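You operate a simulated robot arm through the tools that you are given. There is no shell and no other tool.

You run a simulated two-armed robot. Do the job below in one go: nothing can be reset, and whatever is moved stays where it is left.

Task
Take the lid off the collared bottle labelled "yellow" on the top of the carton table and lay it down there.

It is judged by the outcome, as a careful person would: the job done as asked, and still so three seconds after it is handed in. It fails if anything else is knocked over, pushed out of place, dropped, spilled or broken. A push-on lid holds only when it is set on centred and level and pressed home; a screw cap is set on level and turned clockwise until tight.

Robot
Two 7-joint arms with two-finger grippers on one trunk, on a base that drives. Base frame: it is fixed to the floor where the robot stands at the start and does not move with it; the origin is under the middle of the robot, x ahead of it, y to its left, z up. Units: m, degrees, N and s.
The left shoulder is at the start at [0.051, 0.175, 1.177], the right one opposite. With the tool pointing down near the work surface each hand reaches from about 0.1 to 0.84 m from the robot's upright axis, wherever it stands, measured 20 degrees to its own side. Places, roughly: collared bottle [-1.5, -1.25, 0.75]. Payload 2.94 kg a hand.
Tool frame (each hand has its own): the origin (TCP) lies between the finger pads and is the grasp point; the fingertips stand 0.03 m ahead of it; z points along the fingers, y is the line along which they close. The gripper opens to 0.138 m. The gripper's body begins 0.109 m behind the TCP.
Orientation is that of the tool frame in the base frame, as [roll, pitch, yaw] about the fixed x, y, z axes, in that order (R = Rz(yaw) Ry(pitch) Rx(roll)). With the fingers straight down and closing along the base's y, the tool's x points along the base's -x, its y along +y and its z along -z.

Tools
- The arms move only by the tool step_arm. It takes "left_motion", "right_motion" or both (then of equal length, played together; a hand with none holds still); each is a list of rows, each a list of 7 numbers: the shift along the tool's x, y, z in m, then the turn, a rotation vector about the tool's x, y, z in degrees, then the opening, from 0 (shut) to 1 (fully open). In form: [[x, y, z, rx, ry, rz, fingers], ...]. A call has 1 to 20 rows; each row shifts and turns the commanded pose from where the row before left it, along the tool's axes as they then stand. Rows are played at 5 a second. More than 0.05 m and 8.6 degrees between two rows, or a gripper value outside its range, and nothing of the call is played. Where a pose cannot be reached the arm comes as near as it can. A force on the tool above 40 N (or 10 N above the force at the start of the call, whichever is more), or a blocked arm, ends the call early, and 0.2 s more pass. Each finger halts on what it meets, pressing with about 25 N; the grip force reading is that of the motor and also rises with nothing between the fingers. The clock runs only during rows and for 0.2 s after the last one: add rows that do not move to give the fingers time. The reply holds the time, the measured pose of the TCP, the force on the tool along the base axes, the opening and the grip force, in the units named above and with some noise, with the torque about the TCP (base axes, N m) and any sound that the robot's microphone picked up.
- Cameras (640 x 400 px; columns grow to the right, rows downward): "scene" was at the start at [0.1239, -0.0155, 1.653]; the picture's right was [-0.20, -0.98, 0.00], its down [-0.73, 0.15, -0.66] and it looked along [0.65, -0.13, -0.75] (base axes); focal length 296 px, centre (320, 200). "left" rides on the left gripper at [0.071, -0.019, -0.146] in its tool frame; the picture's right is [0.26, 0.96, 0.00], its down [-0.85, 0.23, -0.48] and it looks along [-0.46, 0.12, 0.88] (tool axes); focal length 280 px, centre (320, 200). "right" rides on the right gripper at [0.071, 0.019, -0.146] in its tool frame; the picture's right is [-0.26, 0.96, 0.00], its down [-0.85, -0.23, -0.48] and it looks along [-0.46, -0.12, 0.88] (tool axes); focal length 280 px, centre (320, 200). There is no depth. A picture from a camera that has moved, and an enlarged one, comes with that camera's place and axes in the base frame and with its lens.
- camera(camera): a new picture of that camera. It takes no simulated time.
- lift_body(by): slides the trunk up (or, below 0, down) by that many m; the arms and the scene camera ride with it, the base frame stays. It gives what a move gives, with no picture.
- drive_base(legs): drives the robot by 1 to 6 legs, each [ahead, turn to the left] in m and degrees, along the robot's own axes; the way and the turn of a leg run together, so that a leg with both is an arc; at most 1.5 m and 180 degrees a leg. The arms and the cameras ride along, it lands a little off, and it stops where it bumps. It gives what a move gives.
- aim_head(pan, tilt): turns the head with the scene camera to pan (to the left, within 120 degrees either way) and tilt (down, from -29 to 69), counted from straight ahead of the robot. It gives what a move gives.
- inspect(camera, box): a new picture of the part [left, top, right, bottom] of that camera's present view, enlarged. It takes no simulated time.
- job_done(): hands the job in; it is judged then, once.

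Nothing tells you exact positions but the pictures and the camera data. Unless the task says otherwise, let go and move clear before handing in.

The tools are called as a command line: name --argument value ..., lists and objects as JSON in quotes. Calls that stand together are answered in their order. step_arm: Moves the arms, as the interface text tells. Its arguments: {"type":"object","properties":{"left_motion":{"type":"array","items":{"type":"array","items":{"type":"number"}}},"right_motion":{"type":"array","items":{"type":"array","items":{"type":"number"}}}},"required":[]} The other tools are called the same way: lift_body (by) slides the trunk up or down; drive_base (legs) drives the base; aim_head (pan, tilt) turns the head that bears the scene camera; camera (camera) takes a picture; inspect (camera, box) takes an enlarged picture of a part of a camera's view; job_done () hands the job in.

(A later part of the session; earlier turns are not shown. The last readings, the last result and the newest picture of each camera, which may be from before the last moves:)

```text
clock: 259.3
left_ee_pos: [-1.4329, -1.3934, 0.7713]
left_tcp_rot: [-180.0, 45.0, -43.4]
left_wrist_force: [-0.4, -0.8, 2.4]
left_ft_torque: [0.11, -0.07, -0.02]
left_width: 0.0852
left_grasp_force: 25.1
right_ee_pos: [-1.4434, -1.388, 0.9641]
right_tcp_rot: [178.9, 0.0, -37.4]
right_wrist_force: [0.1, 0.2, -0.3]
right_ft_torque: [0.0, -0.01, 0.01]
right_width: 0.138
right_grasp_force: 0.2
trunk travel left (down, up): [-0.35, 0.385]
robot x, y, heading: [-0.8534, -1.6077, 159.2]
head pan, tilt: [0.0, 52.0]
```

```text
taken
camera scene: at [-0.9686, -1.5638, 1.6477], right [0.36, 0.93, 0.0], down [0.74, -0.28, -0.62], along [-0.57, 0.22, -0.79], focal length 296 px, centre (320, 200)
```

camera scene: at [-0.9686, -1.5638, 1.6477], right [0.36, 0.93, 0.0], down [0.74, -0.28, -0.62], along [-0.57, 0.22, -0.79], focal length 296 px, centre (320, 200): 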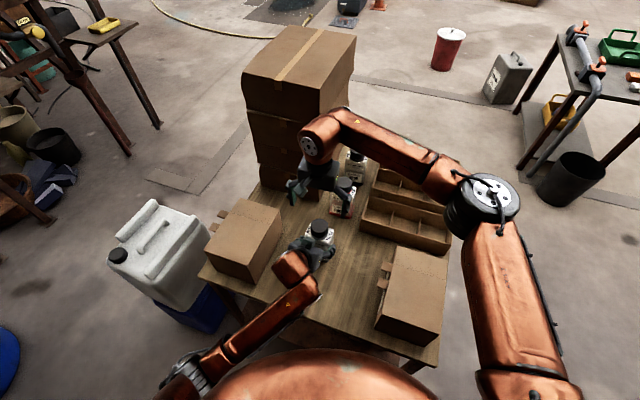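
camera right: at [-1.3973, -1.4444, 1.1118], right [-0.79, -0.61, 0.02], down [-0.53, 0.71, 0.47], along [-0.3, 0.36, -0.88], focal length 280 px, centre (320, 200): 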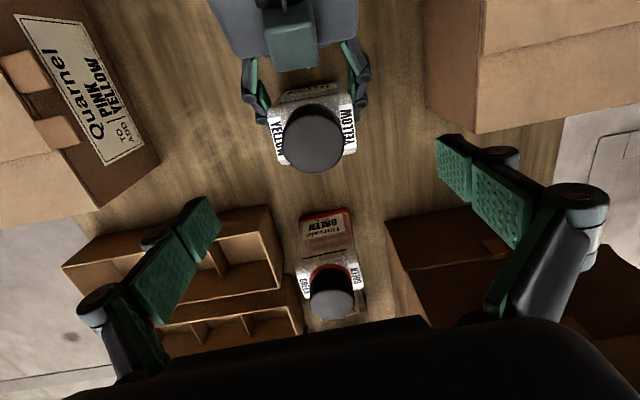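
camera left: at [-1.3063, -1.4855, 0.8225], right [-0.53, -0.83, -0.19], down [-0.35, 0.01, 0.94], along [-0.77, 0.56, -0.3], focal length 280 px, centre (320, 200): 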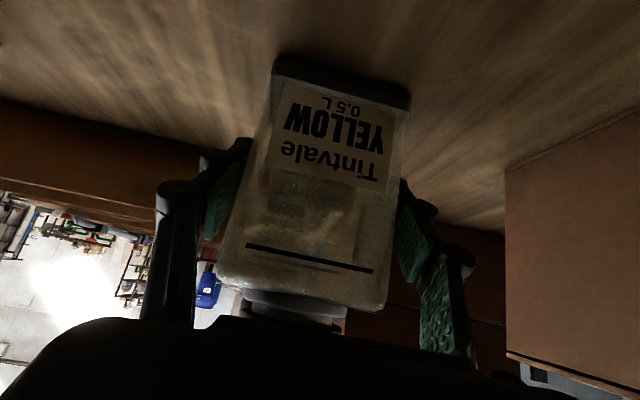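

I'll enlarge the right camera view to check the centring before lowering onto the lid.

inspect --camera "right" --box '[262, 80, 362, 180]'

inspect --camera "scene" --box '[260, 150, 380, 270]'

```text
4.00 times, centred on (312, 130) of right
camera zoom: at [-1.3973, -1.4444, 1.1118], right [-0.79, -0.61, 0.02], down [-0.53, 0.71, 0.47], along [-0.3, 0.36, -0.88], focal length 1122 px, centre (352, 480)
```

zoom: 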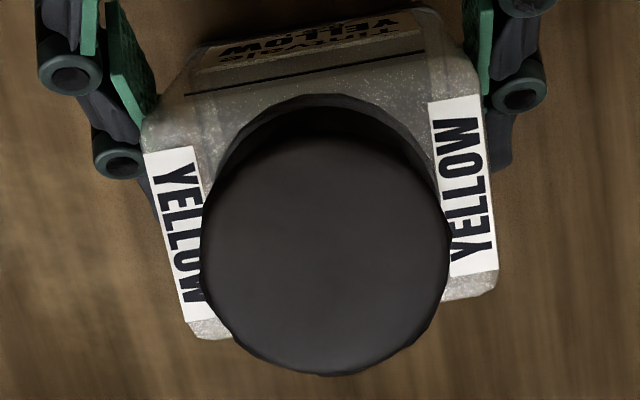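

```text
3.33 times, centred on (320, 210) of scene
camera zoom: at [-0.9686, -1.5638, 1.6477], right [0.36, 0.93, 0.0], down [0.74, -0.28, -0.62], along [-0.57, 0.22, -0.79], focal length 985 px, centre (320, 167)
```

zoom: 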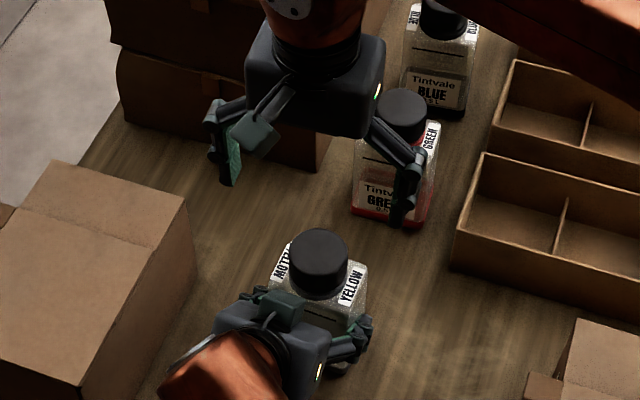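

The lid is 5 mm off centre along the closing direction; I'll correct that and lower 6 cm, then check once more.

step_arm --left_motion '[[0, 0, 0, 0, 0, 0, 0.35], [0, 0, 0, 0, 0, 0, 0.35], [0, 0, 0, 0, 0, 0, 0.35], [0, 0, 0, 0, 0, 0, 0.35], [0, 0, 0, 0, 0, 0, 0.35]]' --right_motion '[[0, -0.005, 0, 0, 0, 0, 1], [0, 0, 0.02, 0, 0, 0, 1], [0, 0, 0.02, 0, 0, 0, 1], [0, 0, 0.02, 0, 0, 0, 1], [0, 0, 0, 0, 0, 0, 1]]'

inspect --camera "right" --box '[200, 20, 440, 180]'

inspect --camera "scene" --box '[260, 150, 380, 270]'

```text
clock: 260.5
left_ee_pos: [-1.4309, -1.3933, 0.77]
left_tcp_rot: [180.0, 45.1, -43.4]
left_wrist_force: [0.2, 0.8, 1.4]
left_ft_torque: [0.15, -0.09, 0.01]
left_width: 0.0853
left_grasp_force: 25.2
right_ee_pos: [-1.4421, -1.3841, 0.9056]
right_tcp_rot: [178.8, 0.0, -37.4]
right_wrist_force: [1.0, 0.0, 0.7]
right_ft_torque: [-0.02, 0.01, 0.01]
right_width: 0.1381
right_grasp_force: 0.2
trunk travel left (down, up): [-0.35, 0.385]
robot x, y, heading: [-0.853, -1.6064, 158.9]
head pan, tilt: [0.0, 52.0]
```

```text
2.50 times, centred on (320, 100) of right
camera zoom: at [-1.3955, -1.4405, 1.0525], right [-0.79, -0.61, 0.02], down [-0.53, 0.71, 0.47], along [-0.3, 0.36, -0.88], focal length 701 px, centre (320, 450)
```

zoom: 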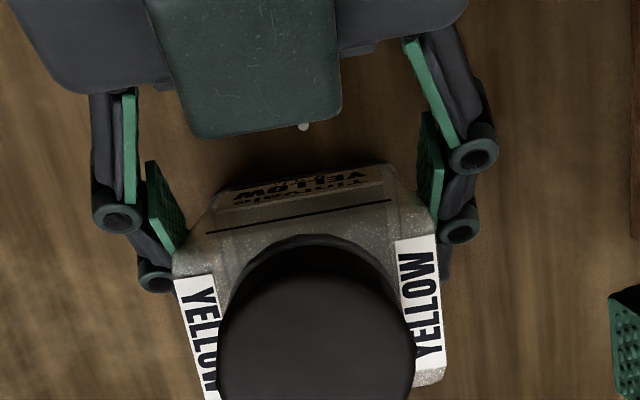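

```text
3.33 times, centred on (320, 210) of scene
camera zoom: at [-0.9686, -1.5637, 1.6477], right [0.36, 0.93, 0.0], down [0.74, -0.28, -0.62], along [-0.57, 0.22, -0.79], focal length 985 px, centre (320, 167)
```

zoom: 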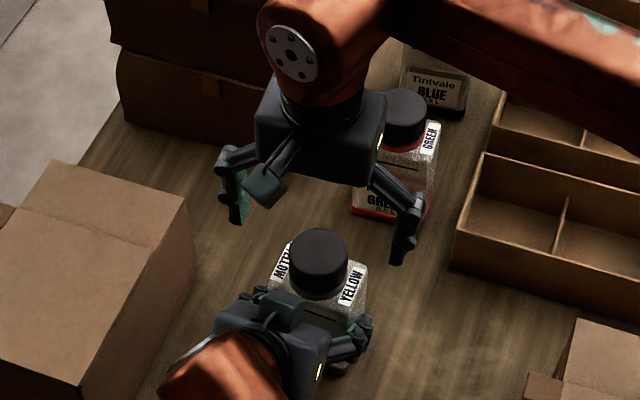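

Centred within about a millimetre and clear of the left hand. I'll lower the last 4 cm so the fingers straddle the lid.

step_arm --left_motion '[[0, 0, 0, 0, 0, 0, 0.35], [0, 0, 0, 0, 0, 0, 0.35], [0, 0, 0, 0, 0, 0, 0.35], [0, 0, 0, 0, 0, 0, 0.35]]' --right_motion '[[0, 0, 0.02, 0, 0, 0, 1], [0, 0, 0.012, 0, 0, 0, 1], [0, 0, 0.006, 0, 0, 0, 1], [0, 0, 0, 0, 0, 0, 1]]'

camera --camera "right"

inspect --camera "scene" --box '[260, 150, 380, 270]'

camera --camera "left"

```text
clock: 261.5
left_ee_pos: [-1.4322, -1.3931, 0.7717]
left_tcp_rot: [180.0, 45.0, -43.4]
left_wrist_force: [0.2, 0.3, 1.6]
left_ft_torque: [0.12, -0.04, 0.02]
left_width: 0.0851
left_grasp_force: 25.3
right_ee_pos: [-1.4415, -1.3845, 0.8669]
right_tcp_rot: [179.0, -0.1, -37.4]
right_wrist_force: [1.0, -1.0, -0.3]
right_ft_torque: [-0.02, -0.02, 0.0]
right_width: 0.138
right_grasp_force: 0.0
trunk travel left (down, up): [-0.35, 0.385]
robot x, y, heading: [-0.8542, -1.6072, 158.8]
head pan, tilt: [0.0, 52.0]
```

```text
taken
camera right: at [-1.3952, -1.441, 1.0141], right [-0.79, -0.61, 0.02], down [-0.53, 0.71, 0.47], along [-0.3, 0.36, -0.88], focal length 280 px, centre (320, 200)
```

right: 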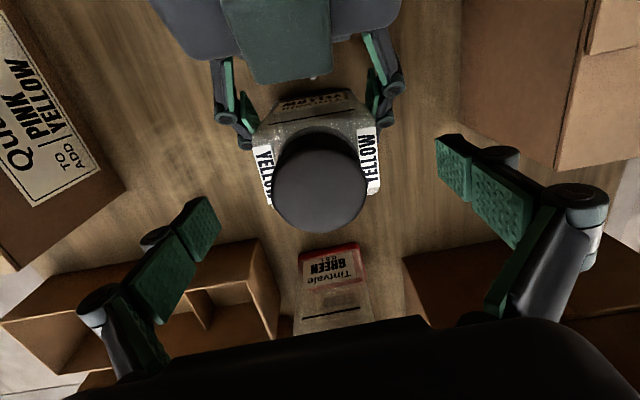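

```text
3.33 times, centred on (320, 210) of scene
camera zoom: at [-0.9686, -1.5637, 1.6477], right [0.36, 0.93, 0.0], down [0.74, -0.28, -0.62], along [-0.57, 0.22, -0.79], focal length 985 px, centre (320, 167)
```

zoom: 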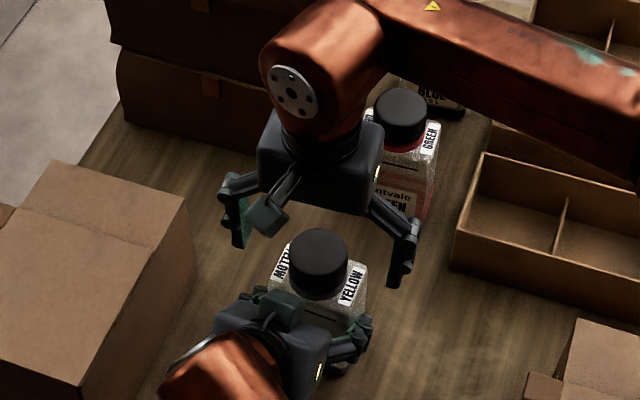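

```text
taken
camera left: at [-1.3063, -1.4855, 0.8225], right [-0.53, -0.83, -0.19], down [-0.35, 0.01, 0.94], along [-0.77, 0.56, -0.3], focal length 280 px, centre (320, 200)
```

left: 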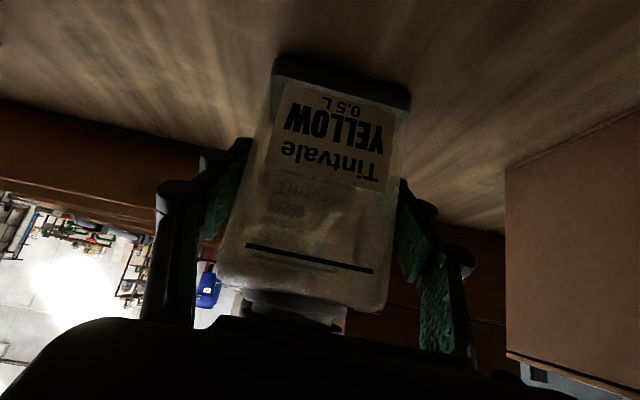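

The right fingers straddle the lid correctly, front and back. I'll close them on the lid.

step_arm --left_motion '[[0, 0, 0, 0, 0, 0, 0.35], [0, 0, 0, 0, 0, 0, 0.35], [0, 0, 0, 0, 0, 0, 0.35], [0, 0, 0, 0, 0, 0, 0.35], [0, 0, 0, 0, 0, 0, 0.35], [0, 0, 0, 0, 0, 0, 0.35], [0, 0, 0, 0, 0, 0, 0.35]]' --right_motion '[[0, 0, 0, 0, 0, 0, 0.8], [0, 0, 0, 0, 0, 0, 0.65], [0, 0, 0, 0, 0, 0, 0.5], [0, 0, 0, 0, 0, 0, 0.4], [0, 0, 0, 0, 0, 0, 0.3], [0, 0, 0, 0, 0, 0, 0.2], [0, 0, 0, 0, 0, 0, 0.2]]'

camera --camera "right"

inspect --camera "scene" --box '[260, 150, 380, 270]'

```text
clock: 263.1
left_ee_pos: [-1.4333, -1.3943, 0.772]
left_tcp_rot: [179.9, 45.0, -43.5]
left_wrist_force: [-1.8, -1.3, 2.0]
left_ft_torque: [0.22, -0.07, 0.01]
left_width: 0.0852
left_grasp_force: 25.0
right_ee_pos: [-1.4416, -1.3844, 0.8679]
right_tcp_rot: [178.9, 0.0, -37.3]
right_wrist_force: [0.6, -0.1, 0.0]
right_ft_torque: [0.02, -0.02, 0.01]
right_width: 0.0542
right_grasp_force: 25.4
trunk travel left (down, up): [-0.35, 0.385]
robot x, y, heading: [-0.8543, -1.6062, 159.3]
head pan, tilt: [0.0, 52.0]
heard: snap
```

```text
taken
camera right: at [-1.3952, -1.4408, 1.0143], right [-0.79, -0.61, 0.02], down [-0.53, 0.71, 0.47], along [-0.3, 0.36, -0.88], focal length 280 px, centre (320, 200)
```

right: 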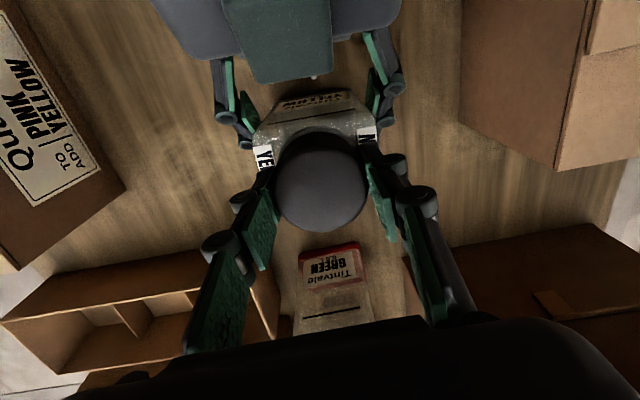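

```text
3.33 times, centred on (320, 210) of scene
camera zoom: at [-0.9686, -1.5637, 1.6477], right [0.36, 0.93, 0.0], down [0.74, -0.28, -0.62], along [-0.57, 0.22, -0.79], focal length 985 px, centre (320, 167)
```

zoom: 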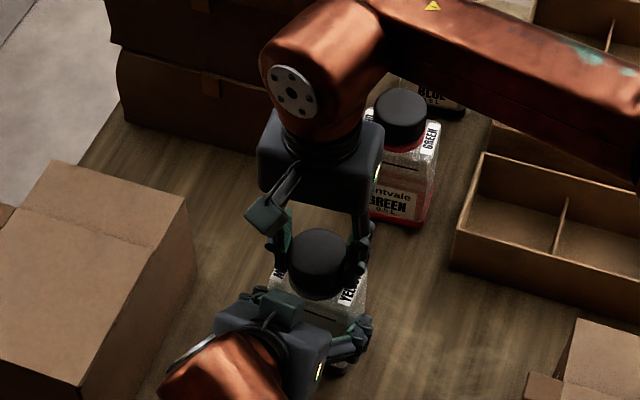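

Both hands have firm grips, and I heard a "snap" as the lid was gripped, which suggests a push-on lid. I'll pull the lid straight up very gently in 2–3 mm steps while the left hand holds the bottle.

step_arm --left_motion '[[0, 0, 0, 0, 0, 0, 0.35], [0, 0, 0, 0, 0, 0, 0.35], [0, 0, 0, 0, 0, 0, 0.35], [0, 0, 0, 0, 0, 0, 0.35]]' --right_motion '[[0, 0, -0.002, 0, 0, 0, 0.2], [0, 0, -0.002, 0, 0, 0, 0.2], [0, 0, -0.002, 0, 0, 0, 0.2], [0, 0, 0, 0, 0, 0, 0.2]]'

camera --camera "left"

inspect --camera "scene" --box '[280, 200, 360, 265]'

```text
clock: 264.1
left_ee_pos: [-1.432, -1.3935, 0.7706]
left_tcp_rot: [-180.0, 45.0, -43.4]
left_wrist_force: [-0.7, -0.6, 1.7]
left_ft_torque: [0.06, -0.01, 0.03]
left_width: 0.0853
left_grasp_force: 25.2
right_ee_pos: [-1.442, -1.3844, 0.8751]
right_tcp_rot: [178.8, -0.1, -37.4]
right_wrist_force: [0.0, -0.1, -0.5]
right_ft_torque: [0.01, -0.03, -0.02]
right_width: 0.0544
right_grasp_force: 25.0
trunk travel left (down, up): [-0.35, 0.385]
robot x, y, heading: [-0.8494, -1.6068, 159.3]
head pan, tilt: [0.0, 52.0]
```

```text
taken
camera left: at [-1.3063, -1.4856, 0.8225], right [-0.53, -0.83, -0.19], down [-0.35, 0.01, 0.94], along [-0.77, 0.56, -0.3], focal length 280 px, centre (320, 200)
```

left: 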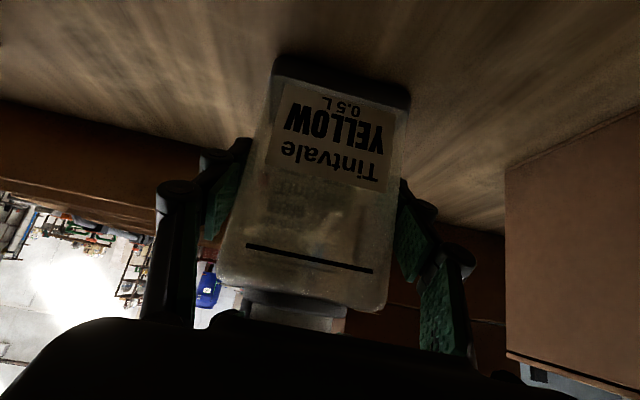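

```text
6.15 times, centred on (320, 232) of scene
camera zoom: at [-0.9687, -1.5638, 1.6477], right [0.36, 0.93, 0.0], down [0.74, -0.28, -0.62], along [-0.57, 0.22, -0.79], focal length 1819 px, centre (320, 0)
```

zoom: 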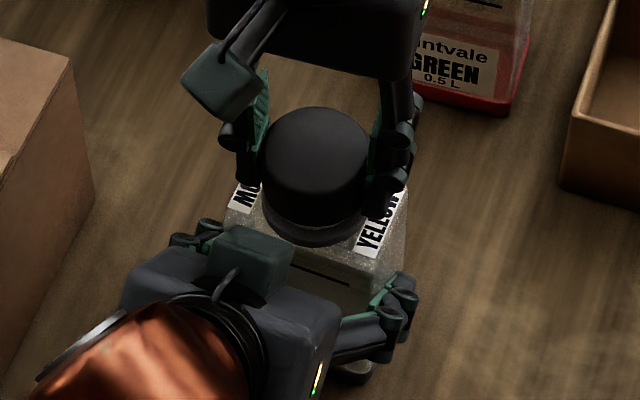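

The lid rose 7 mm with practically no resistance and the bottle stayed put. I'll lift another 1.5 cm and look.

step_arm --left_motion '[[0, 0, 0, 0, 0, 0, 0.35], [0, 0, 0, 0, 0, 0, 0.35], [0, 0, 0, 0, 0, 0, 0.35], [0, 0, 0, 0, 0, 0, 0.35], [0, 0, 0, 0, 0, 0, 0.35]]' --right_motion '[[0, 0, -0.003, 0, 0, 0, 0.2], [0, 0, -0.004, 0, 0, 0, 0.2], [0, 0, -0.004, 0, 0, 0, 0.2], [0, 0, -0.004, 0, 0, 0, 0.2], [0, 0, 0, 0, 0, 0, 0.2]]'

camera --camera "left"

inspect --camera "scene" --box '[280, 200, 360, 265]'

camera --camera "right"

```text
clock: 265.3
left_ee_pos: [-1.432, -1.395, 0.7709]
left_tcp_rot: [-179.9, 45.0, -43.3]
left_wrist_force: [-0.6, -0.4, 2.1]
left_ft_torque: [0.07, 0.0, 0.02]
left_width: 0.0853
left_grasp_force: 25.2
right_ee_pos: [-1.4416, -1.3844, 0.889]
right_tcp_rot: [179.0, -0.1, -37.5]
right_wrist_force: [0.4, -0.5, 0.1]
right_ft_torque: [0.01, -0.05, 0.03]
right_width: 0.054
right_grasp_force: 25.6
trunk travel left (down, up): [-0.35, 0.385]
robot x, y, heading: [-0.8522, -1.6101, 159.1]
head pan, tilt: [0.0, 52.0]
```

```text
taken
camera left: at [-1.3063, -1.4855, 0.8225], right [-0.53, -0.83, -0.19], down [-0.35, 0.01, 0.94], along [-0.77, 0.56, -0.3], focal length 280 px, centre (320, 200)
```

left: 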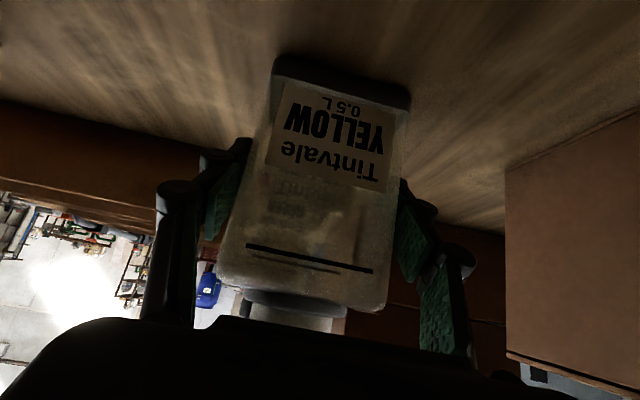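

```text
6.15 times, centred on (320, 232) of scene
camera zoom: at [-0.9687, -1.5638, 1.6477], right [0.36, 0.93, 0.0], down [0.74, -0.28, -0.62], along [-0.57, 0.22, -0.79], focal length 1819 px, centre (320, 0)
```

zoom: 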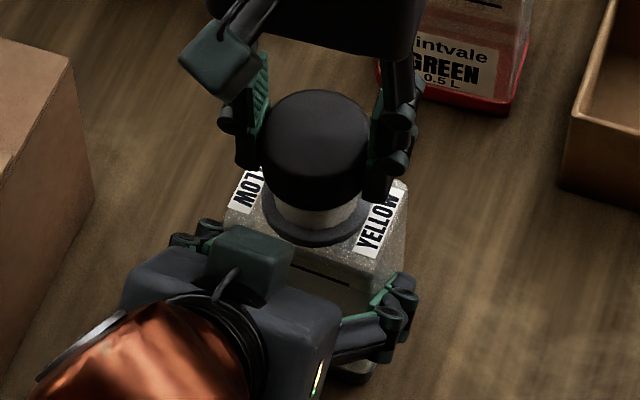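

```text
taken
camera right: at [-1.3953, -1.4403, 1.0356], right [-0.79, -0.61, 0.02], down [-0.53, 0.71, 0.47], along [-0.3, 0.36, -0.88], focal length 280 px, centre (320, 200)
```

right: 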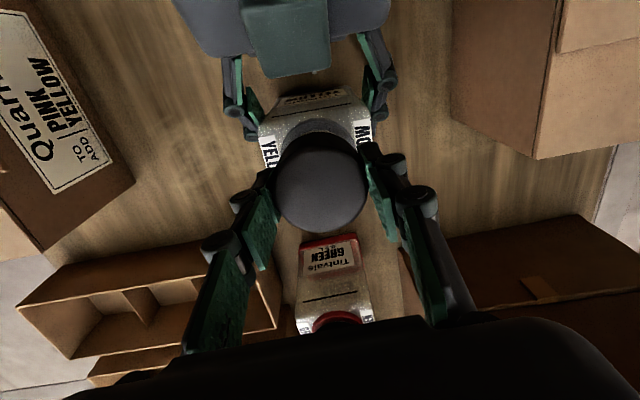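

The lid is coming off: the white neck is visible with the collar staying on the bottle. I'll lift it 6 cm clear, straight up.

step_arm --left_motion '[[0, 0, 0, 0, 0, 0, 0.35], [0, 0, 0, 0, 0, 0, 0.35], [0, 0, 0, 0, 0, 0, 0.35], [0, 0, 0, 0, 0, 0, 0.35], [0, 0, 0, 0, 0, 0, 0.35], [0, 0, 0, 0, 0, 0, 0.35], [0, 0, 0, 0, 0, 0, 0.35]]' --right_motion '[[0, 0, -0.005, 0, 0, 0, 0.2], [0, 0, -0.01, 0, 0, 0, 0.2], [0, 0, -0.01, 0, 0, 0, 0.2], [0, 0, -0.015, 0, 0, 0, 0.2], [0, 0, -0.015, 0, 0, 0, 0.2], [0, 0, -0.015, 0, 0, 0, 0.2], [0, 0, 0, 0, 0, 0, 0.2]]'

inspect --camera "scene" --box '[260, 160, 380, 265]'

camera --camera "left"

```text
clock: 266.9
left_ee_pos: [-1.431, -1.3926, 0.7709]
left_tcp_rot: [-180.0, 45.0, -43.4]
left_wrist_force: [-0.2, -1.0, 1.7]
left_ft_torque: [0.05, -0.05, -0.02]
left_width: 0.0853
left_grasp_force: 24.9
right_ee_pos: [-1.4428, -1.3825, 0.9582]
right_tcp_rot: [178.9, 0.0, -37.5]
right_wrist_force: [0.8, 0.5, 0.2]
right_ft_torque: [0.02, -0.03, 0.02]
right_width: 0.054
right_grasp_force: 25.5
trunk travel left (down, up): [-0.35, 0.385]
robot x, y, heading: [-0.8507, -1.6102, 159.1]
head pan, tilt: [0.0, 52.0]
```

```text
3.81 times, centred on (320, 212) of scene
camera zoom: at [-0.9686, -1.5638, 1.6477], right [0.36, 0.93, 0.0], down [0.74, -0.28, -0.62], along [-0.57, 0.22, -0.79], focal length 1126 px, centre (320, 152)
```

zoom: 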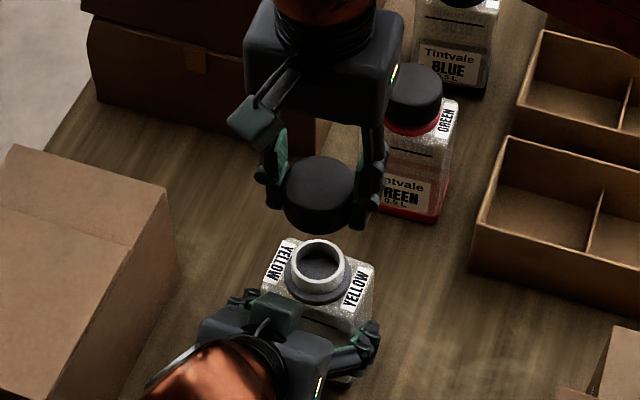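

```text
taken
camera left: at [-1.3062, -1.4856, 0.8225], right [-0.53, -0.83, -0.19], down [-0.35, 0.01, 0.94], along [-0.77, 0.56, -0.3], focal length 280 px, centre (320, 200)
```

left: 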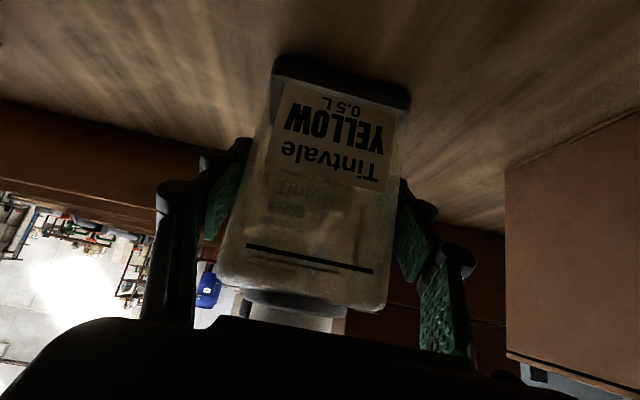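

The lid is off and the bottle stands open and steady. I'll open the left hand fully and wait a moment before withdrawing it.

step_arm --left_motion '[[0, 0, 0, 0, 0, 0, 0.65], [0, 0, 0, 0, 0, 0, 0.75], [0, 0, 0, 0, 0, 0, 0.9], [0, 0, 0, 0, 0, 0, 1], [0, 0, 0, 0, 0, 0, 1], [0, 0, 0, 0, 0, 0, 1]]' --right_motion '[[0, 0, -0.005, 0, 0, 0, 0.2], [0, 0, -0.005, 0, 0, 0, 0.2], [0, 0, -0.01, 0, 0, 0, 0.2], [0, 0, -0.01, 0, 0, 0, 0.2], [0, 0, 0, 0, 0, 0, 0.2], [0, 0, 0, 0, 0, 0, 0.2]]'

inspect --camera "scene" --box '[260, 160, 380, 265]'

camera --camera "left"

```text
clock: 268.3
left_ee_pos: [-1.4321, -1.3928, 0.7706]
left_tcp_rot: [179.9, 45.0, -43.4]
left_wrist_force: [-0.3, -0.9, 0.2]
left_ft_torque: [-0.03, -0.02, -0.01]
left_width: 0.138
left_grasp_force: 0.1
right_ee_pos: [-1.4417, -1.3835, 0.9875]
right_tcp_rot: [178.9, 0.0, -37.4]
right_wrist_force: [-0.6, 0.4, 0.0]
right_ft_torque: [-0.01, 0.01, -0.04]
right_width: 0.0544
right_grasp_force: 24.7
trunk travel left (down, up): [-0.35, 0.385]
robot x, y, heading: [-0.8572, -1.6079, 159.2]
head pan, tilt: [0.0, 52.0]
```

```text
3.81 times, centred on (320, 212) of scene
camera zoom: at [-0.9688, -1.5637, 1.6477], right [0.36, 0.93, 0.0], down [0.74, -0.28, -0.62], along [-0.57, 0.22, -0.79], focal length 1126 px, centre (320, 152)
```

zoom: 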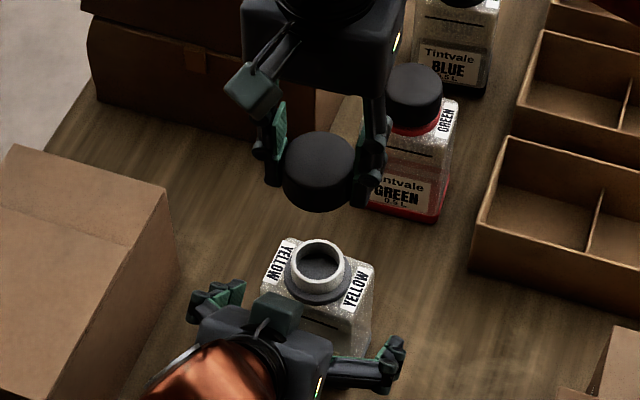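

```text
taken
camera left: at [-1.3063, -1.4855, 0.8224], right [-0.53, -0.83, -0.19], down [-0.35, 0.01, 0.94], along [-0.77, 0.56, -0.3], focal length 280 px, centre (320, 200)
```

left: 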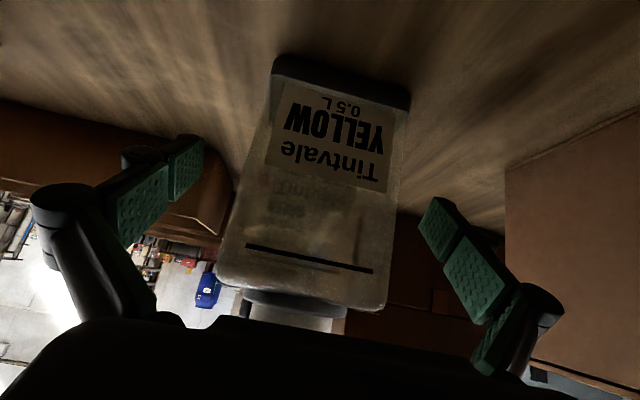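

The bottle stands undisturbed. I'll withdraw the left hand back along its approach line, up and away to the left.

step_arm --left_motion '[[0, 0, -0.015, 0, 0, 0, 1], [0, 0, -0.02, 0, 0, 0, 1], [0, 0, -0.03, 0, 0, 0, 1], [0, 0, -0.03, 0, 0, 0, 1], [0, 0, -0.03, 0, 0, 0, 1], [0, 0, -0.03, 0, 0, 0, 1], [0, 0, -0.03, 0, 0, 0, 1], [0, 0, -0.03, 0, 0, 0, 1], [-0.02, 0, -0.02, 0, 0, 0, 1], [-0.02, 0, -0.02, 0, 0, 0, 1], [0, 0, 0, 0, 0, 0, 1]]'

camera --camera "scene"

camera --camera "right"

```text
clock: 270.6
left_ee_pos: [-1.3577, -1.56, 0.9498]
left_tcp_rot: [163.3, 40.1, -51.7]
left_wrist_force: [0.4, 0.6, -0.8]
left_ft_torque: [0.02, 0.04, 0.02]
left_width: 0.1381
left_grasp_force: 0.2
left hand out of reach, approached as far as the arm can: row 10
right_ee_pos: [-1.4421, -1.3824, 0.9883]
right_tcp_rot: [178.9, 0.0, -37.2]
right_wrist_force: [0.5, 0.8, -0.6]
right_ft_torque: [-0.03, 0.04, -0.03]
right_width: 0.0542
right_grasp_force: 24.8
trunk travel left (down, up): [-0.35, 0.385]
robot x, y, heading: [-0.8531, -1.6056, 159.1]
head pan, tilt: [0.0, 52.0]
stopped in row 11 (left hand): the arm was blocked; the commanded pose is now the measured one
```

```text
taken
camera scene: at [-0.9682, -1.563, 1.6477], right [0.36, 0.93, 0.0], down [0.74, -0.28, -0.62], along [-0.58, 0.22, -0.79], focal length 296 px, centre (320, 200)
```

scene: 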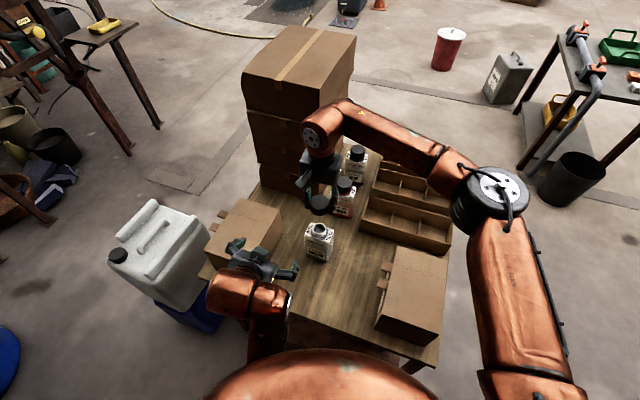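

```text
taken
camera right: at [-1.3948, -1.4389, 1.1346], right [-0.79, -0.61, 0.02], down [-0.53, 0.71, 0.47], along [-0.3, 0.36, -0.88], focal length 280 px, centre (320, 200)
```

right: 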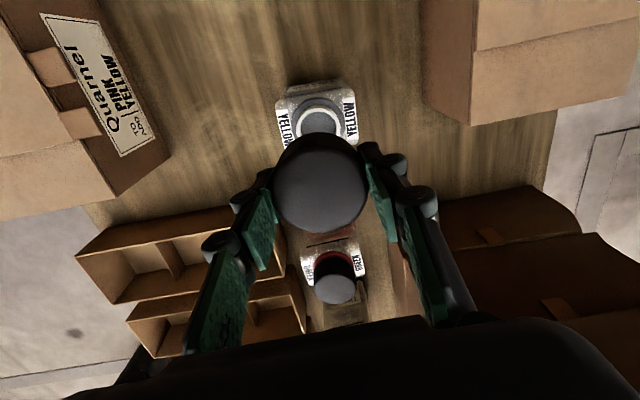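

The left hand is out of the bottle's way but stopped in a folded position. I'll check closely that it isn't touching the rear carton.

inspect --camera "scene" --box '[190, 180, 350, 300]'

camera --camera "left"

```text
3.33 times, centred on (270, 240) of scene
camera zoom: at [-0.9682, -1.563, 1.6477], right [0.36, 0.93, 0.0], down [0.74, -0.28, -0.62], along [-0.58, 0.22, -0.79], focal length 985 px, centre (487, 67)
```

zoom: 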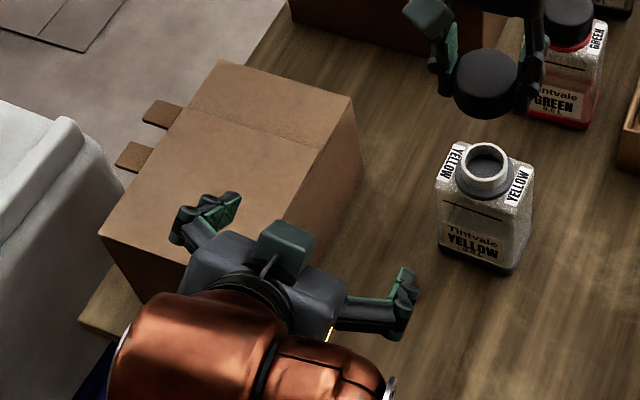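

```text
taken
camera left: at [-1.2221, -1.6338, 1.0051], right [-0.49, -0.87, 0.04], down [-0.26, 0.19, 0.95], along [-0.83, 0.45, -0.32], focal length 280 px, centre (320, 200)
```

left: 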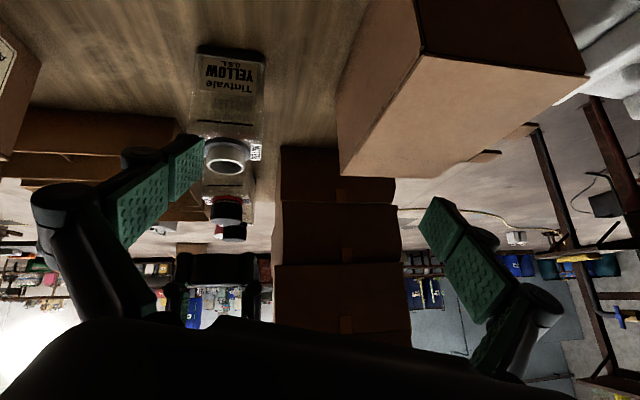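

The left hand is well above the carton (no contact; carton unmoved). I'll raise it gently to give everything room.

step_arm --left_motion '[[-0.0129, 0.0044, -0.0147, 0, 0, 0, 1], [-0.0193, 0.0066, -0.022, 0, 0, 0, 1], [-0.0193, 0.0066, -0.022, 0, 0, 0, 1], [-0.0193, 0.0066, -0.022, 0, 0, 0, 1], [-0.0193, 0.0066, -0.022, 0, 0, 0, 1], [0, 0, 0, 0, 0, 0, 1]]'

camera --camera "scene"

```text
clock: 271.1
left_ee_pos: [-1.3885, -1.6165, 0.963]
left_tcp_rot: [150.4, 34.9, -56.7]
left_wrist_force: [0.4, 0.9, 0.4]
left_ft_torque: [-0.05, 0.01, 0.05]
left_width: 0.1382
left_grasp_force: 0.1
left hand out of reach, approached as far as the arm can: row 2
right_ee_pos: [-1.4411, -1.3839, 0.9871]
right_tcp_rot: [178.9, -0.1, -37.3]
right_wrist_force: [-0.3, 0.3, -0.3]
right_ft_torque: [-0.02, -0.01, 0.01]
right_width: 0.054
right_grasp_force: 25.1
trunk travel left (down, up): [-0.35, 0.385]
robot x, y, heading: [-0.8506, -1.6012, 159.1]
head pan, tilt: [0.0, 52.0]
stopped in row 2 (left hand): the arm was blocked; the commanded pose is now the measured one
```

```text
taken
camera scene: at [-0.9683, -1.5626, 1.6476], right [0.36, 0.93, 0.0], down [0.74, -0.28, -0.62], along [-0.58, 0.22, -0.79], focal length 296 px, centre (320, 200)
```

scene: 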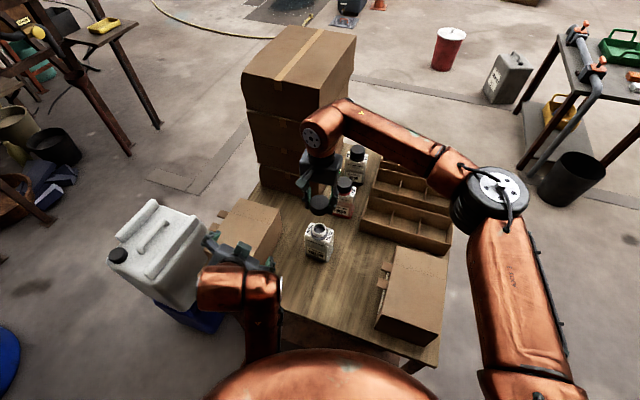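

The left arm drifted a little toward the jerrycan side. I'll look closely before moving it again.

inspect --camera "scene" --box '[100, 190, 300, 340]'

camera --camera "left"

camera --camera "right"

```text
2.67 times, centred on (200, 265) of scene
camera zoom: at [-0.9683, -1.5626, 1.6476], right [0.36, 0.93, 0.0], down [0.74, -0.28, -0.62], along [-0.58, 0.22, -0.79], focal length 788 px, centre (640, 27)
```

zoom: 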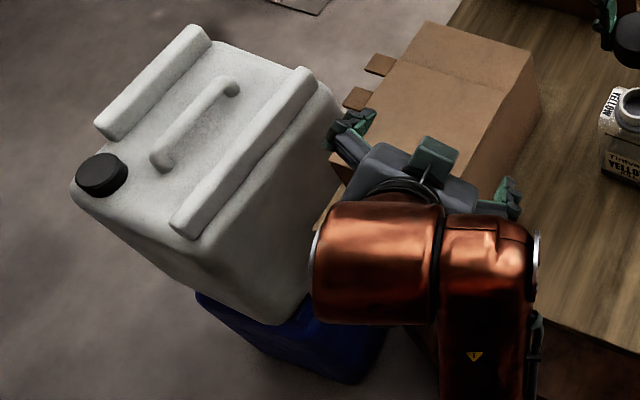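

```text
taken
camera left: at [-1.2443, -1.6731, 1.0178], right [-0.43, -0.87, 0.24], down [-0.19, 0.35, 0.92], along [-0.88, 0.35, -0.32], focal length 280 px, centre (320, 200)
```

left: 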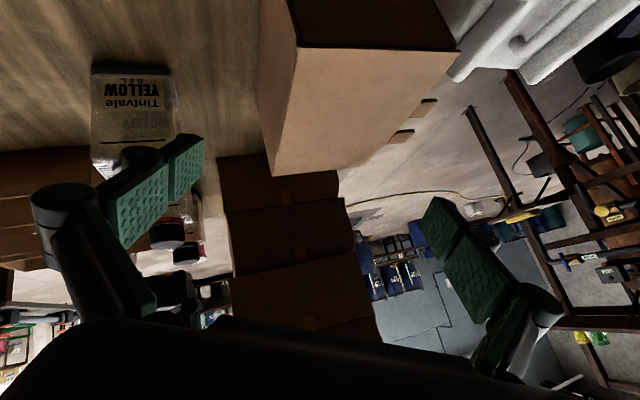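

```text
taken
camera right: at [-1.3949, -1.4387, 1.1343], right [-0.79, -0.61, 0.02], down [-0.53, 0.71, 0.47], along [-0.3, 0.36, -0.88], focal length 280 px, centre (320, 200)
```

right: 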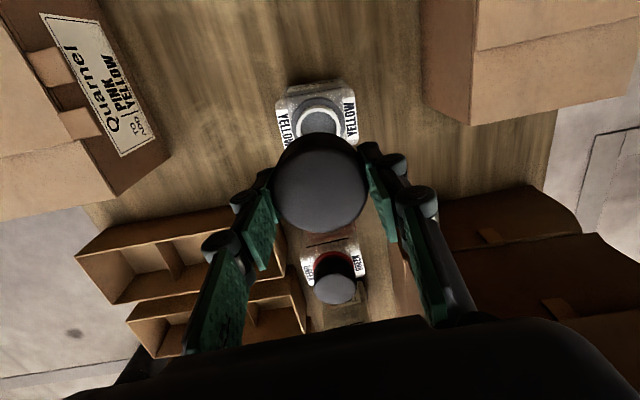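

The left hand touches nothing and is out of the way, so I'll leave it and finish with the right hand. I'll turn the right hand (with the lid) 84° counter-clockwise up here so its fingers will open sideways, clear of the carton flaps.

step_arm --right_motion '[[0, 0, 0, 0, 0, -8.4, 0.2], [0, 0, 0, 0, 0, -8.4, 0.2], [0, 0, 0, 0, 0, -8.4, 0.2], [0, 0, 0, 0, 0, -8.4, 0.2], [0, 0, 0, 0, 0, -8.4, 0.2], [0, 0, 0, 0, 0, -8.4, 0.2], [0, 0, 0, 0, 0, -8.4, 0.2], [0, 0, 0, 0, 0, -8.4, 0.2], [0, 0, 0, 0, 0, -8.4, 0.2], [0, 0, 0, 0, 0, -8.4, 0.2], [0, 0, 0, 0, 0, 0, 0.2]]'

camera --camera "scene"

camera --camera "right"

```text
clock: 273.5
left_ee_pos: [-1.3885, -1.617, 0.9625]
left_tcp_rot: [150.6, 34.7, -56.7]
left_wrist_force: [1.0, -0.1, -0.1]
left_ft_torque: [-0.03, 0.01, 0.01]
left_width: 0.138
left_grasp_force: 0.0
right_ee_pos: [-1.4416, -1.3826, 0.9869]
right_tcp_rot: [179.4, 0.9, 24.1]
right_wrist_force: [-0.4, 0.6, -0.2]
right_ft_torque: [-0.01, 0.0, 0.0]
right_width: 0.0539
right_grasp_force: 25.4
right hand out of reach, approached as far as the arm can: row 8, 9, 10
trunk travel left (down, up): [-0.35, 0.385]
robot x, y, heading: [-0.853, -1.6062, 159.1]
head pan, tilt: [0.0, 52.0]
```

```text
taken
camera scene: at [-0.9688, -1.5637, 1.6477], right [0.36, 0.93, 0.0], down [0.74, -0.28, -0.62], along [-0.57, 0.22, -0.79], focal length 296 px, centre (320, 200)
```

scene: 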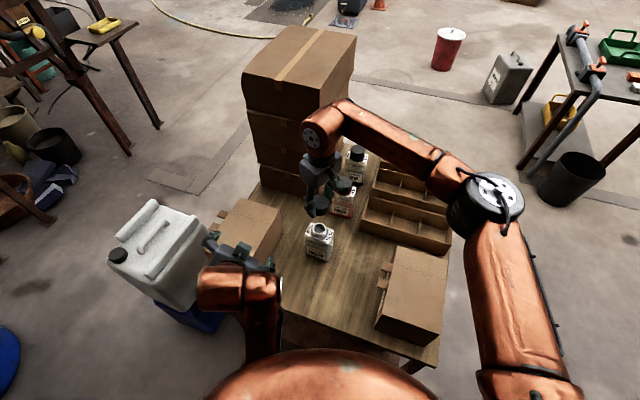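

```text
taken
camera right: at [-1.3669, -1.3697, 1.1332], right [0.16, -0.99, 0.01], down [-0.86, -0.13, 0.49], along [-0.48, -0.09, -0.87], focal length 280 px, centre (320, 200)
```

right: 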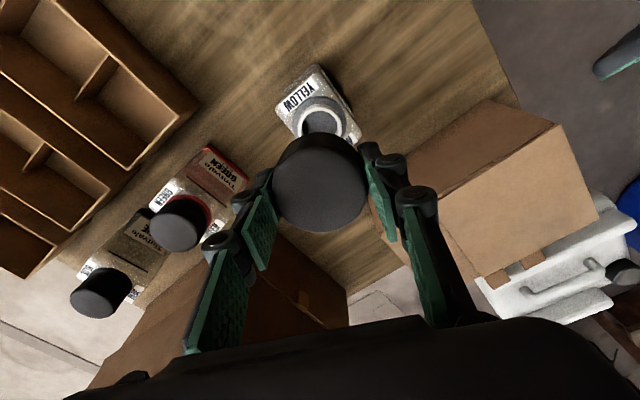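

The hand turned to its roll limit, which is enough: the fingers now lie mostly sideways. I'll carry the lid at this height to the free patch of table in front of the bottle.

step_arm --right_motion '[[0.024, -0.001, 0, 0, 0, 1.5, 0.2], [0.024, -0.001, 0, 0, 0, 1.5, 0.2], [0.024, -0.001, 0, 0, 0, 1.5, 0.2], [0.024, -0.001, 0, 0, 0, 1.5, 0.2], [0.024, -0.001, 0, 0, 0, 1.5, 0.2], [0, 0, 0, 0, 0, 0, 0.2]]'

camera --camera "scene"

camera --camera "right"

```text
clock: 274.9
left_ee_pos: [-1.3884, -1.6175, 0.9623]
left_tcp_rot: [150.5, 34.8, -56.7]
left_wrist_force: [0.2, 0.5, -0.4]
left_ft_torque: [-0.01, -0.03, -0.03]
left_width: 0.1381
left_grasp_force: 0.0
right_ee_pos: [-1.3318, -1.3355, 0.9862]
right_tcp_rot: [179.4, 0.7, 16.8]
right_wrist_force: [0.7, 0.4, -0.4]
right_ft_torque: [0.01, -0.02, -0.06]
right_width: 0.0539
right_grasp_force: 25.0
trunk travel left (down, up): [-0.35, 0.385]
robot x, y, heading: [-0.8539, -1.6085, 159.2]
head pan, tilt: [0.0, 52.0]
```

```text
taken
camera scene: at [-0.9693, -1.5641, 1.6476], right [0.36, 0.93, 0.0], down [0.74, -0.28, -0.62], along [-0.57, 0.22, -0.79], focal length 296 px, centre (320, 200)
```

scene: 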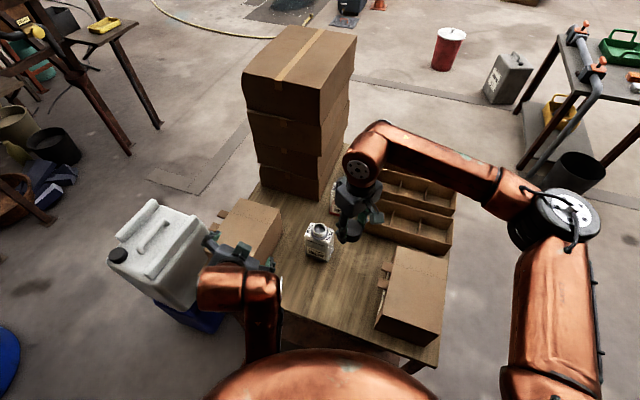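

```text
taken
camera right: at [-1.2568, -1.331, 1.1317], right [0.03, -1.0, 0.01], down [-0.87, -0.02, 0.49], along [-0.49, -0.03, -0.87], focal length 280 px, centre (320, 200)
```

right: 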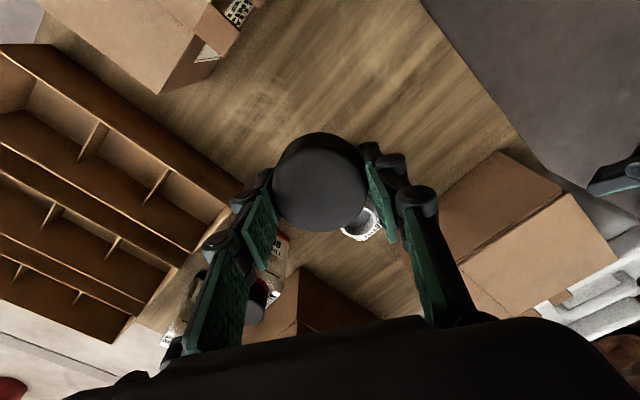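

The lid hovers over a free patch of table, about 12 cm in front of the bottle. I'll lower it most of the way.

step_arm --right_motion '[[0, 0, 0.03, 0, 0, 0, 0.2], [0, 0, 0.03, 0, 0, 0, 0.2], [0, 0, 0.03, 0, 0, 0, 0.2], [0, 0, 0.03, 0, 0, 0, 0.2], [0, 0, 0.03, 0, 0, 0, 0.2], [0, 0, 0.03, 0, 0, 0, 0.2], [0, 0, 0, 0, 0, 0, 0.2]]'

camera --camera "scene"

camera --camera "right"

```text
clock: 276.5
left_ee_pos: [-1.3879, -1.6175, 0.9634]
left_tcp_rot: [150.4, 34.9, -56.7]
left_wrist_force: [-0.5, -0.1, -0.3]
left_ft_torque: [-0.01, -0.01, 0.01]
left_width: 0.1379
left_grasp_force: 0.0
right_ee_pos: [-1.3341, -1.3375, 0.8066]
right_tcp_rot: [179.4, 0.9, 16.7]
right_wrist_force: [-0.3, -0.7, -0.4]
right_ft_torque: [0.01, -0.03, -0.02]
right_width: 0.0538
right_grasp_force: 24.8
trunk travel left (down, up): [-0.35, 0.385]
robot x, y, heading: [-0.8536, -1.6095, 159.3]
head pan, tilt: [0.0, 52.0]
```

```text
taken
camera scene: at [-0.9686, -1.5638, 1.6477], right [0.36, 0.93, 0.0], down [0.74, -0.28, -0.62], along [-0.57, 0.22, -0.79], focal length 296 px, centre (320, 200)
```

scene: 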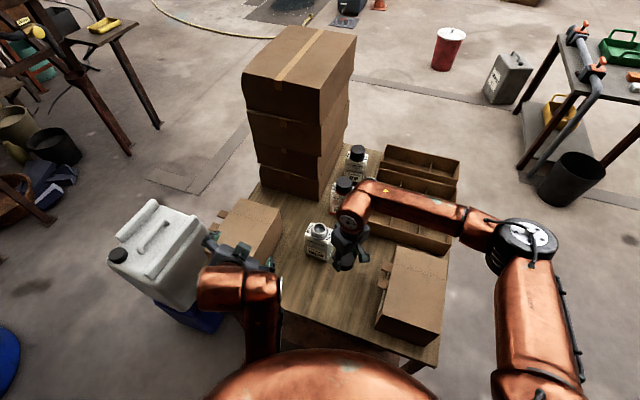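

```text
taken
camera right: at [-1.2588, -1.3342, 0.9523], right [0.03, -1.0, 0.01], down [-0.87, -0.02, 0.49], along [-0.49, -0.03, -0.87], focal length 280 px, centre (320, 200)
```

right: 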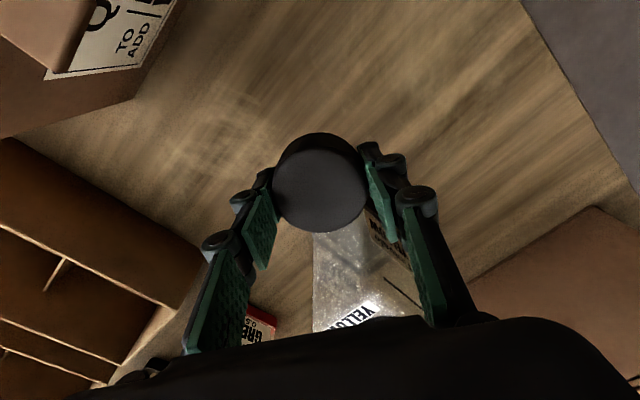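

I'll enlarge the scene to make sure the right hand's body keeps clear of the open bottle as it goes lower.

inspect --camera "scene" --box '[290, 170, 410, 290]'

inspect --camera "right" --box '[220, 100, 460, 330]'

```text
3.33 times, centred on (350, 230) of scene
camera zoom: at [-0.9686, -1.5638, 1.6477], right [0.36, 0.93, 0.0], down [0.74, -0.28, -0.62], along [-0.57, 0.22, -0.79], focal length 985 px, centre (220, 100)
```

zoom: 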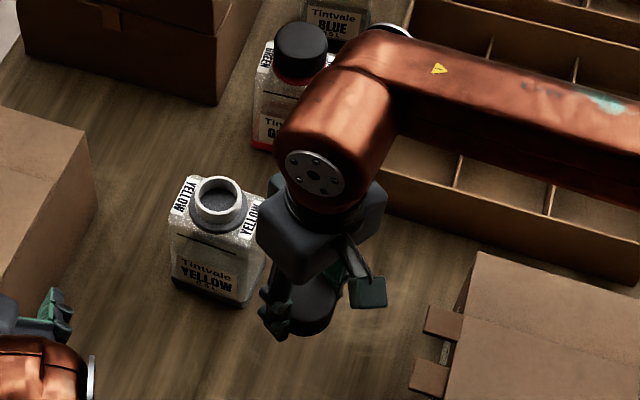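

```text
1.74 times, centred on (340, 215) of right
camera zoom: at [-1.2588, -1.3342, 0.9523], right [0.03, -1.0, 0.01], down [-0.87, -0.02, 0.49], along [-0.49, -0.03, -0.87], focal length 488 px, centre (285, 174)
```

zoom: 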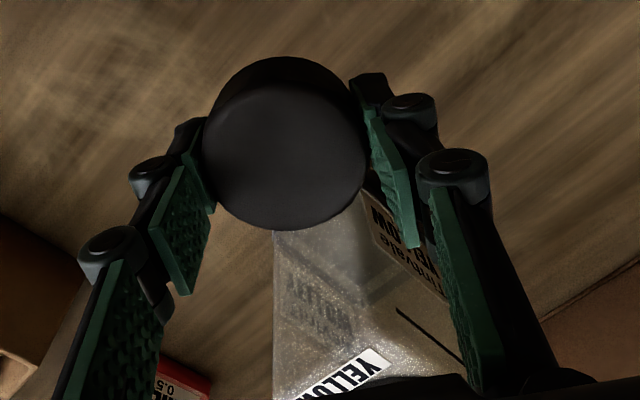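

There's adequate clearance; I'll shift 2 cm further from the bottle while lowering to just above the table.

step_arm --right_motion '[[0.01, 0, 0.015, 0, 0, 0, 0.2], [0.01, 0, 0.02, 0, 0, 0, 0.2], [0, 0, 0.02, 0, 0, 0, 0.2], [0, 0, 0.01, 0, 0, 0, 0.2], [0, 0, 0, 0, 0, 0, 0.2]]'

inspect --camera "scene" --box '[290, 170, 410, 290]'

camera --camera "right"

```text
clock: 277.7
left_ee_pos: [-1.3877, -1.6172, 0.9631]
left_tcp_rot: [150.5, 34.8, -56.8]
left_wrist_force: [-0.3, 0.4, 0.1]
left_ft_torque: [-0.03, 0.04, -0.01]
left_width: 0.1381
left_grasp_force: 0.1
right_ee_pos: [-1.315, -1.333, 0.7404]
right_tcp_rot: [179.3, 0.8, 16.7]
right_wrist_force: [0.4, 0.3, -0.9]
right_ft_torque: [0.03, -0.01, -0.01]
right_width: 0.0538
right_grasp_force: 24.7
trunk travel left (down, up): [-0.35, 0.385]
robot x, y, heading: [-0.8513, -1.605, 159.0]
head pan, tilt: [0.0, 52.0]
```

```text
3.33 times, centred on (350, 230) of scene
camera zoom: at [-0.9687, -1.5636, 1.6477], right [0.36, 0.93, 0.0], down [0.74, -0.28, -0.62], along [-0.57, 0.22, -0.79], focal length 985 px, centre (220, 100)
```

zoom: 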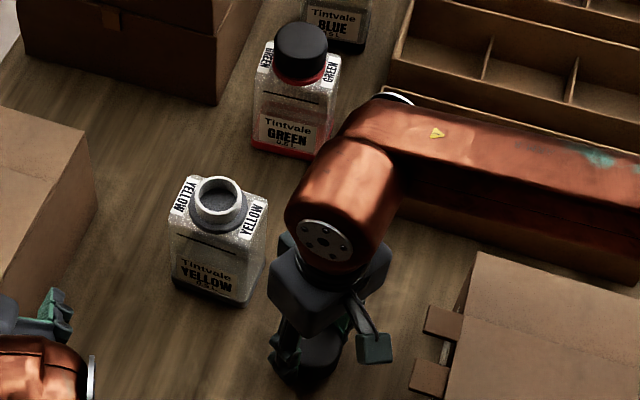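

```text
taken
camera right: at [-1.2398, -1.3294, 0.8862], right [0.03, -1.0, 0.01], down [-0.87, -0.02, 0.49], along [-0.49, -0.03, -0.87], focal length 280 px, centre (320, 200)
```

right: 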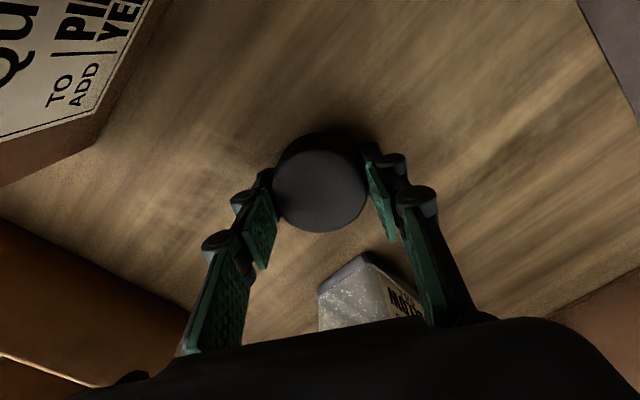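

The lid is about 1.5 cm above the table with good clearance all round. I'll lower it in small steps until it touches.

step_arm --right_motion '[[0, 0, 0.004, 0, 0, 0, 0.2], [0, 0, 0.003, 0, 0, 0, 0.2], [0, 0, 0.002, 0, 0, 0, 0.2], [0, 0, 0, 0, 0, 0, 0.2]]'

step_arm --right_motion '[[0, 0, 0.002, 0, 0, 0, 0.2], [0, 0, 0.002, 0, 0, 0, 0.2], [0, 0, 0, 0, 0, 0, 0.2]]'

```text
clock: 278.7
left_ee_pos: [-1.3885, -1.6172, 0.9633]
left_tcp_rot: [150.5, 34.8, -56.8]
left_wrist_force: [-0.7, 1.3, 0.1]
left_ft_torque: [0.03, 0.0, 0.01]
left_width: 0.1381
left_grasp_force: 0.1
right_ee_pos: [-1.3154, -1.3324, 0.7304]
right_tcp_rot: [179.3, 0.9, 16.7]
right_wrist_force: [-0.2, -0.4, -0.4]
right_ft_torque: [-0.06, 0.02, -0.01]
right_width: 0.054
right_grasp_force: 24.9
trunk travel left (down, up): [-0.35, 0.385]
robot x, y, heading: [-0.854, -1.6072, 159.0]
head pan, tilt: [0.0, 52.0]
```

```text
clock: 279.5
left_ee_pos: [-1.3867, -1.6171, 0.9639]
left_tcp_rot: [150.3, 34.9, -56.9]
left_wrist_force: [1.0, -0.4, -0.7]
left_ft_torque: [0.02, 0.0, -0.01]
left_width: 0.1379
left_grasp_force: 0.1
right_ee_pos: [-1.3153, -1.3323, 0.7285]
right_tcp_rot: [179.5, 0.9, 16.5]
right_wrist_force: [5.4, 3.4, 15.9]
right_ft_torque: [0.68, -0.17, -0.22]
right_width: 0.0539
right_grasp_force: 24.9
trunk travel left (down, up): [-0.35, 0.385]
robot x, y, heading: [-0.8556, -1.608, 159.2]
head pan, tilt: [0.0, 52.0]
```

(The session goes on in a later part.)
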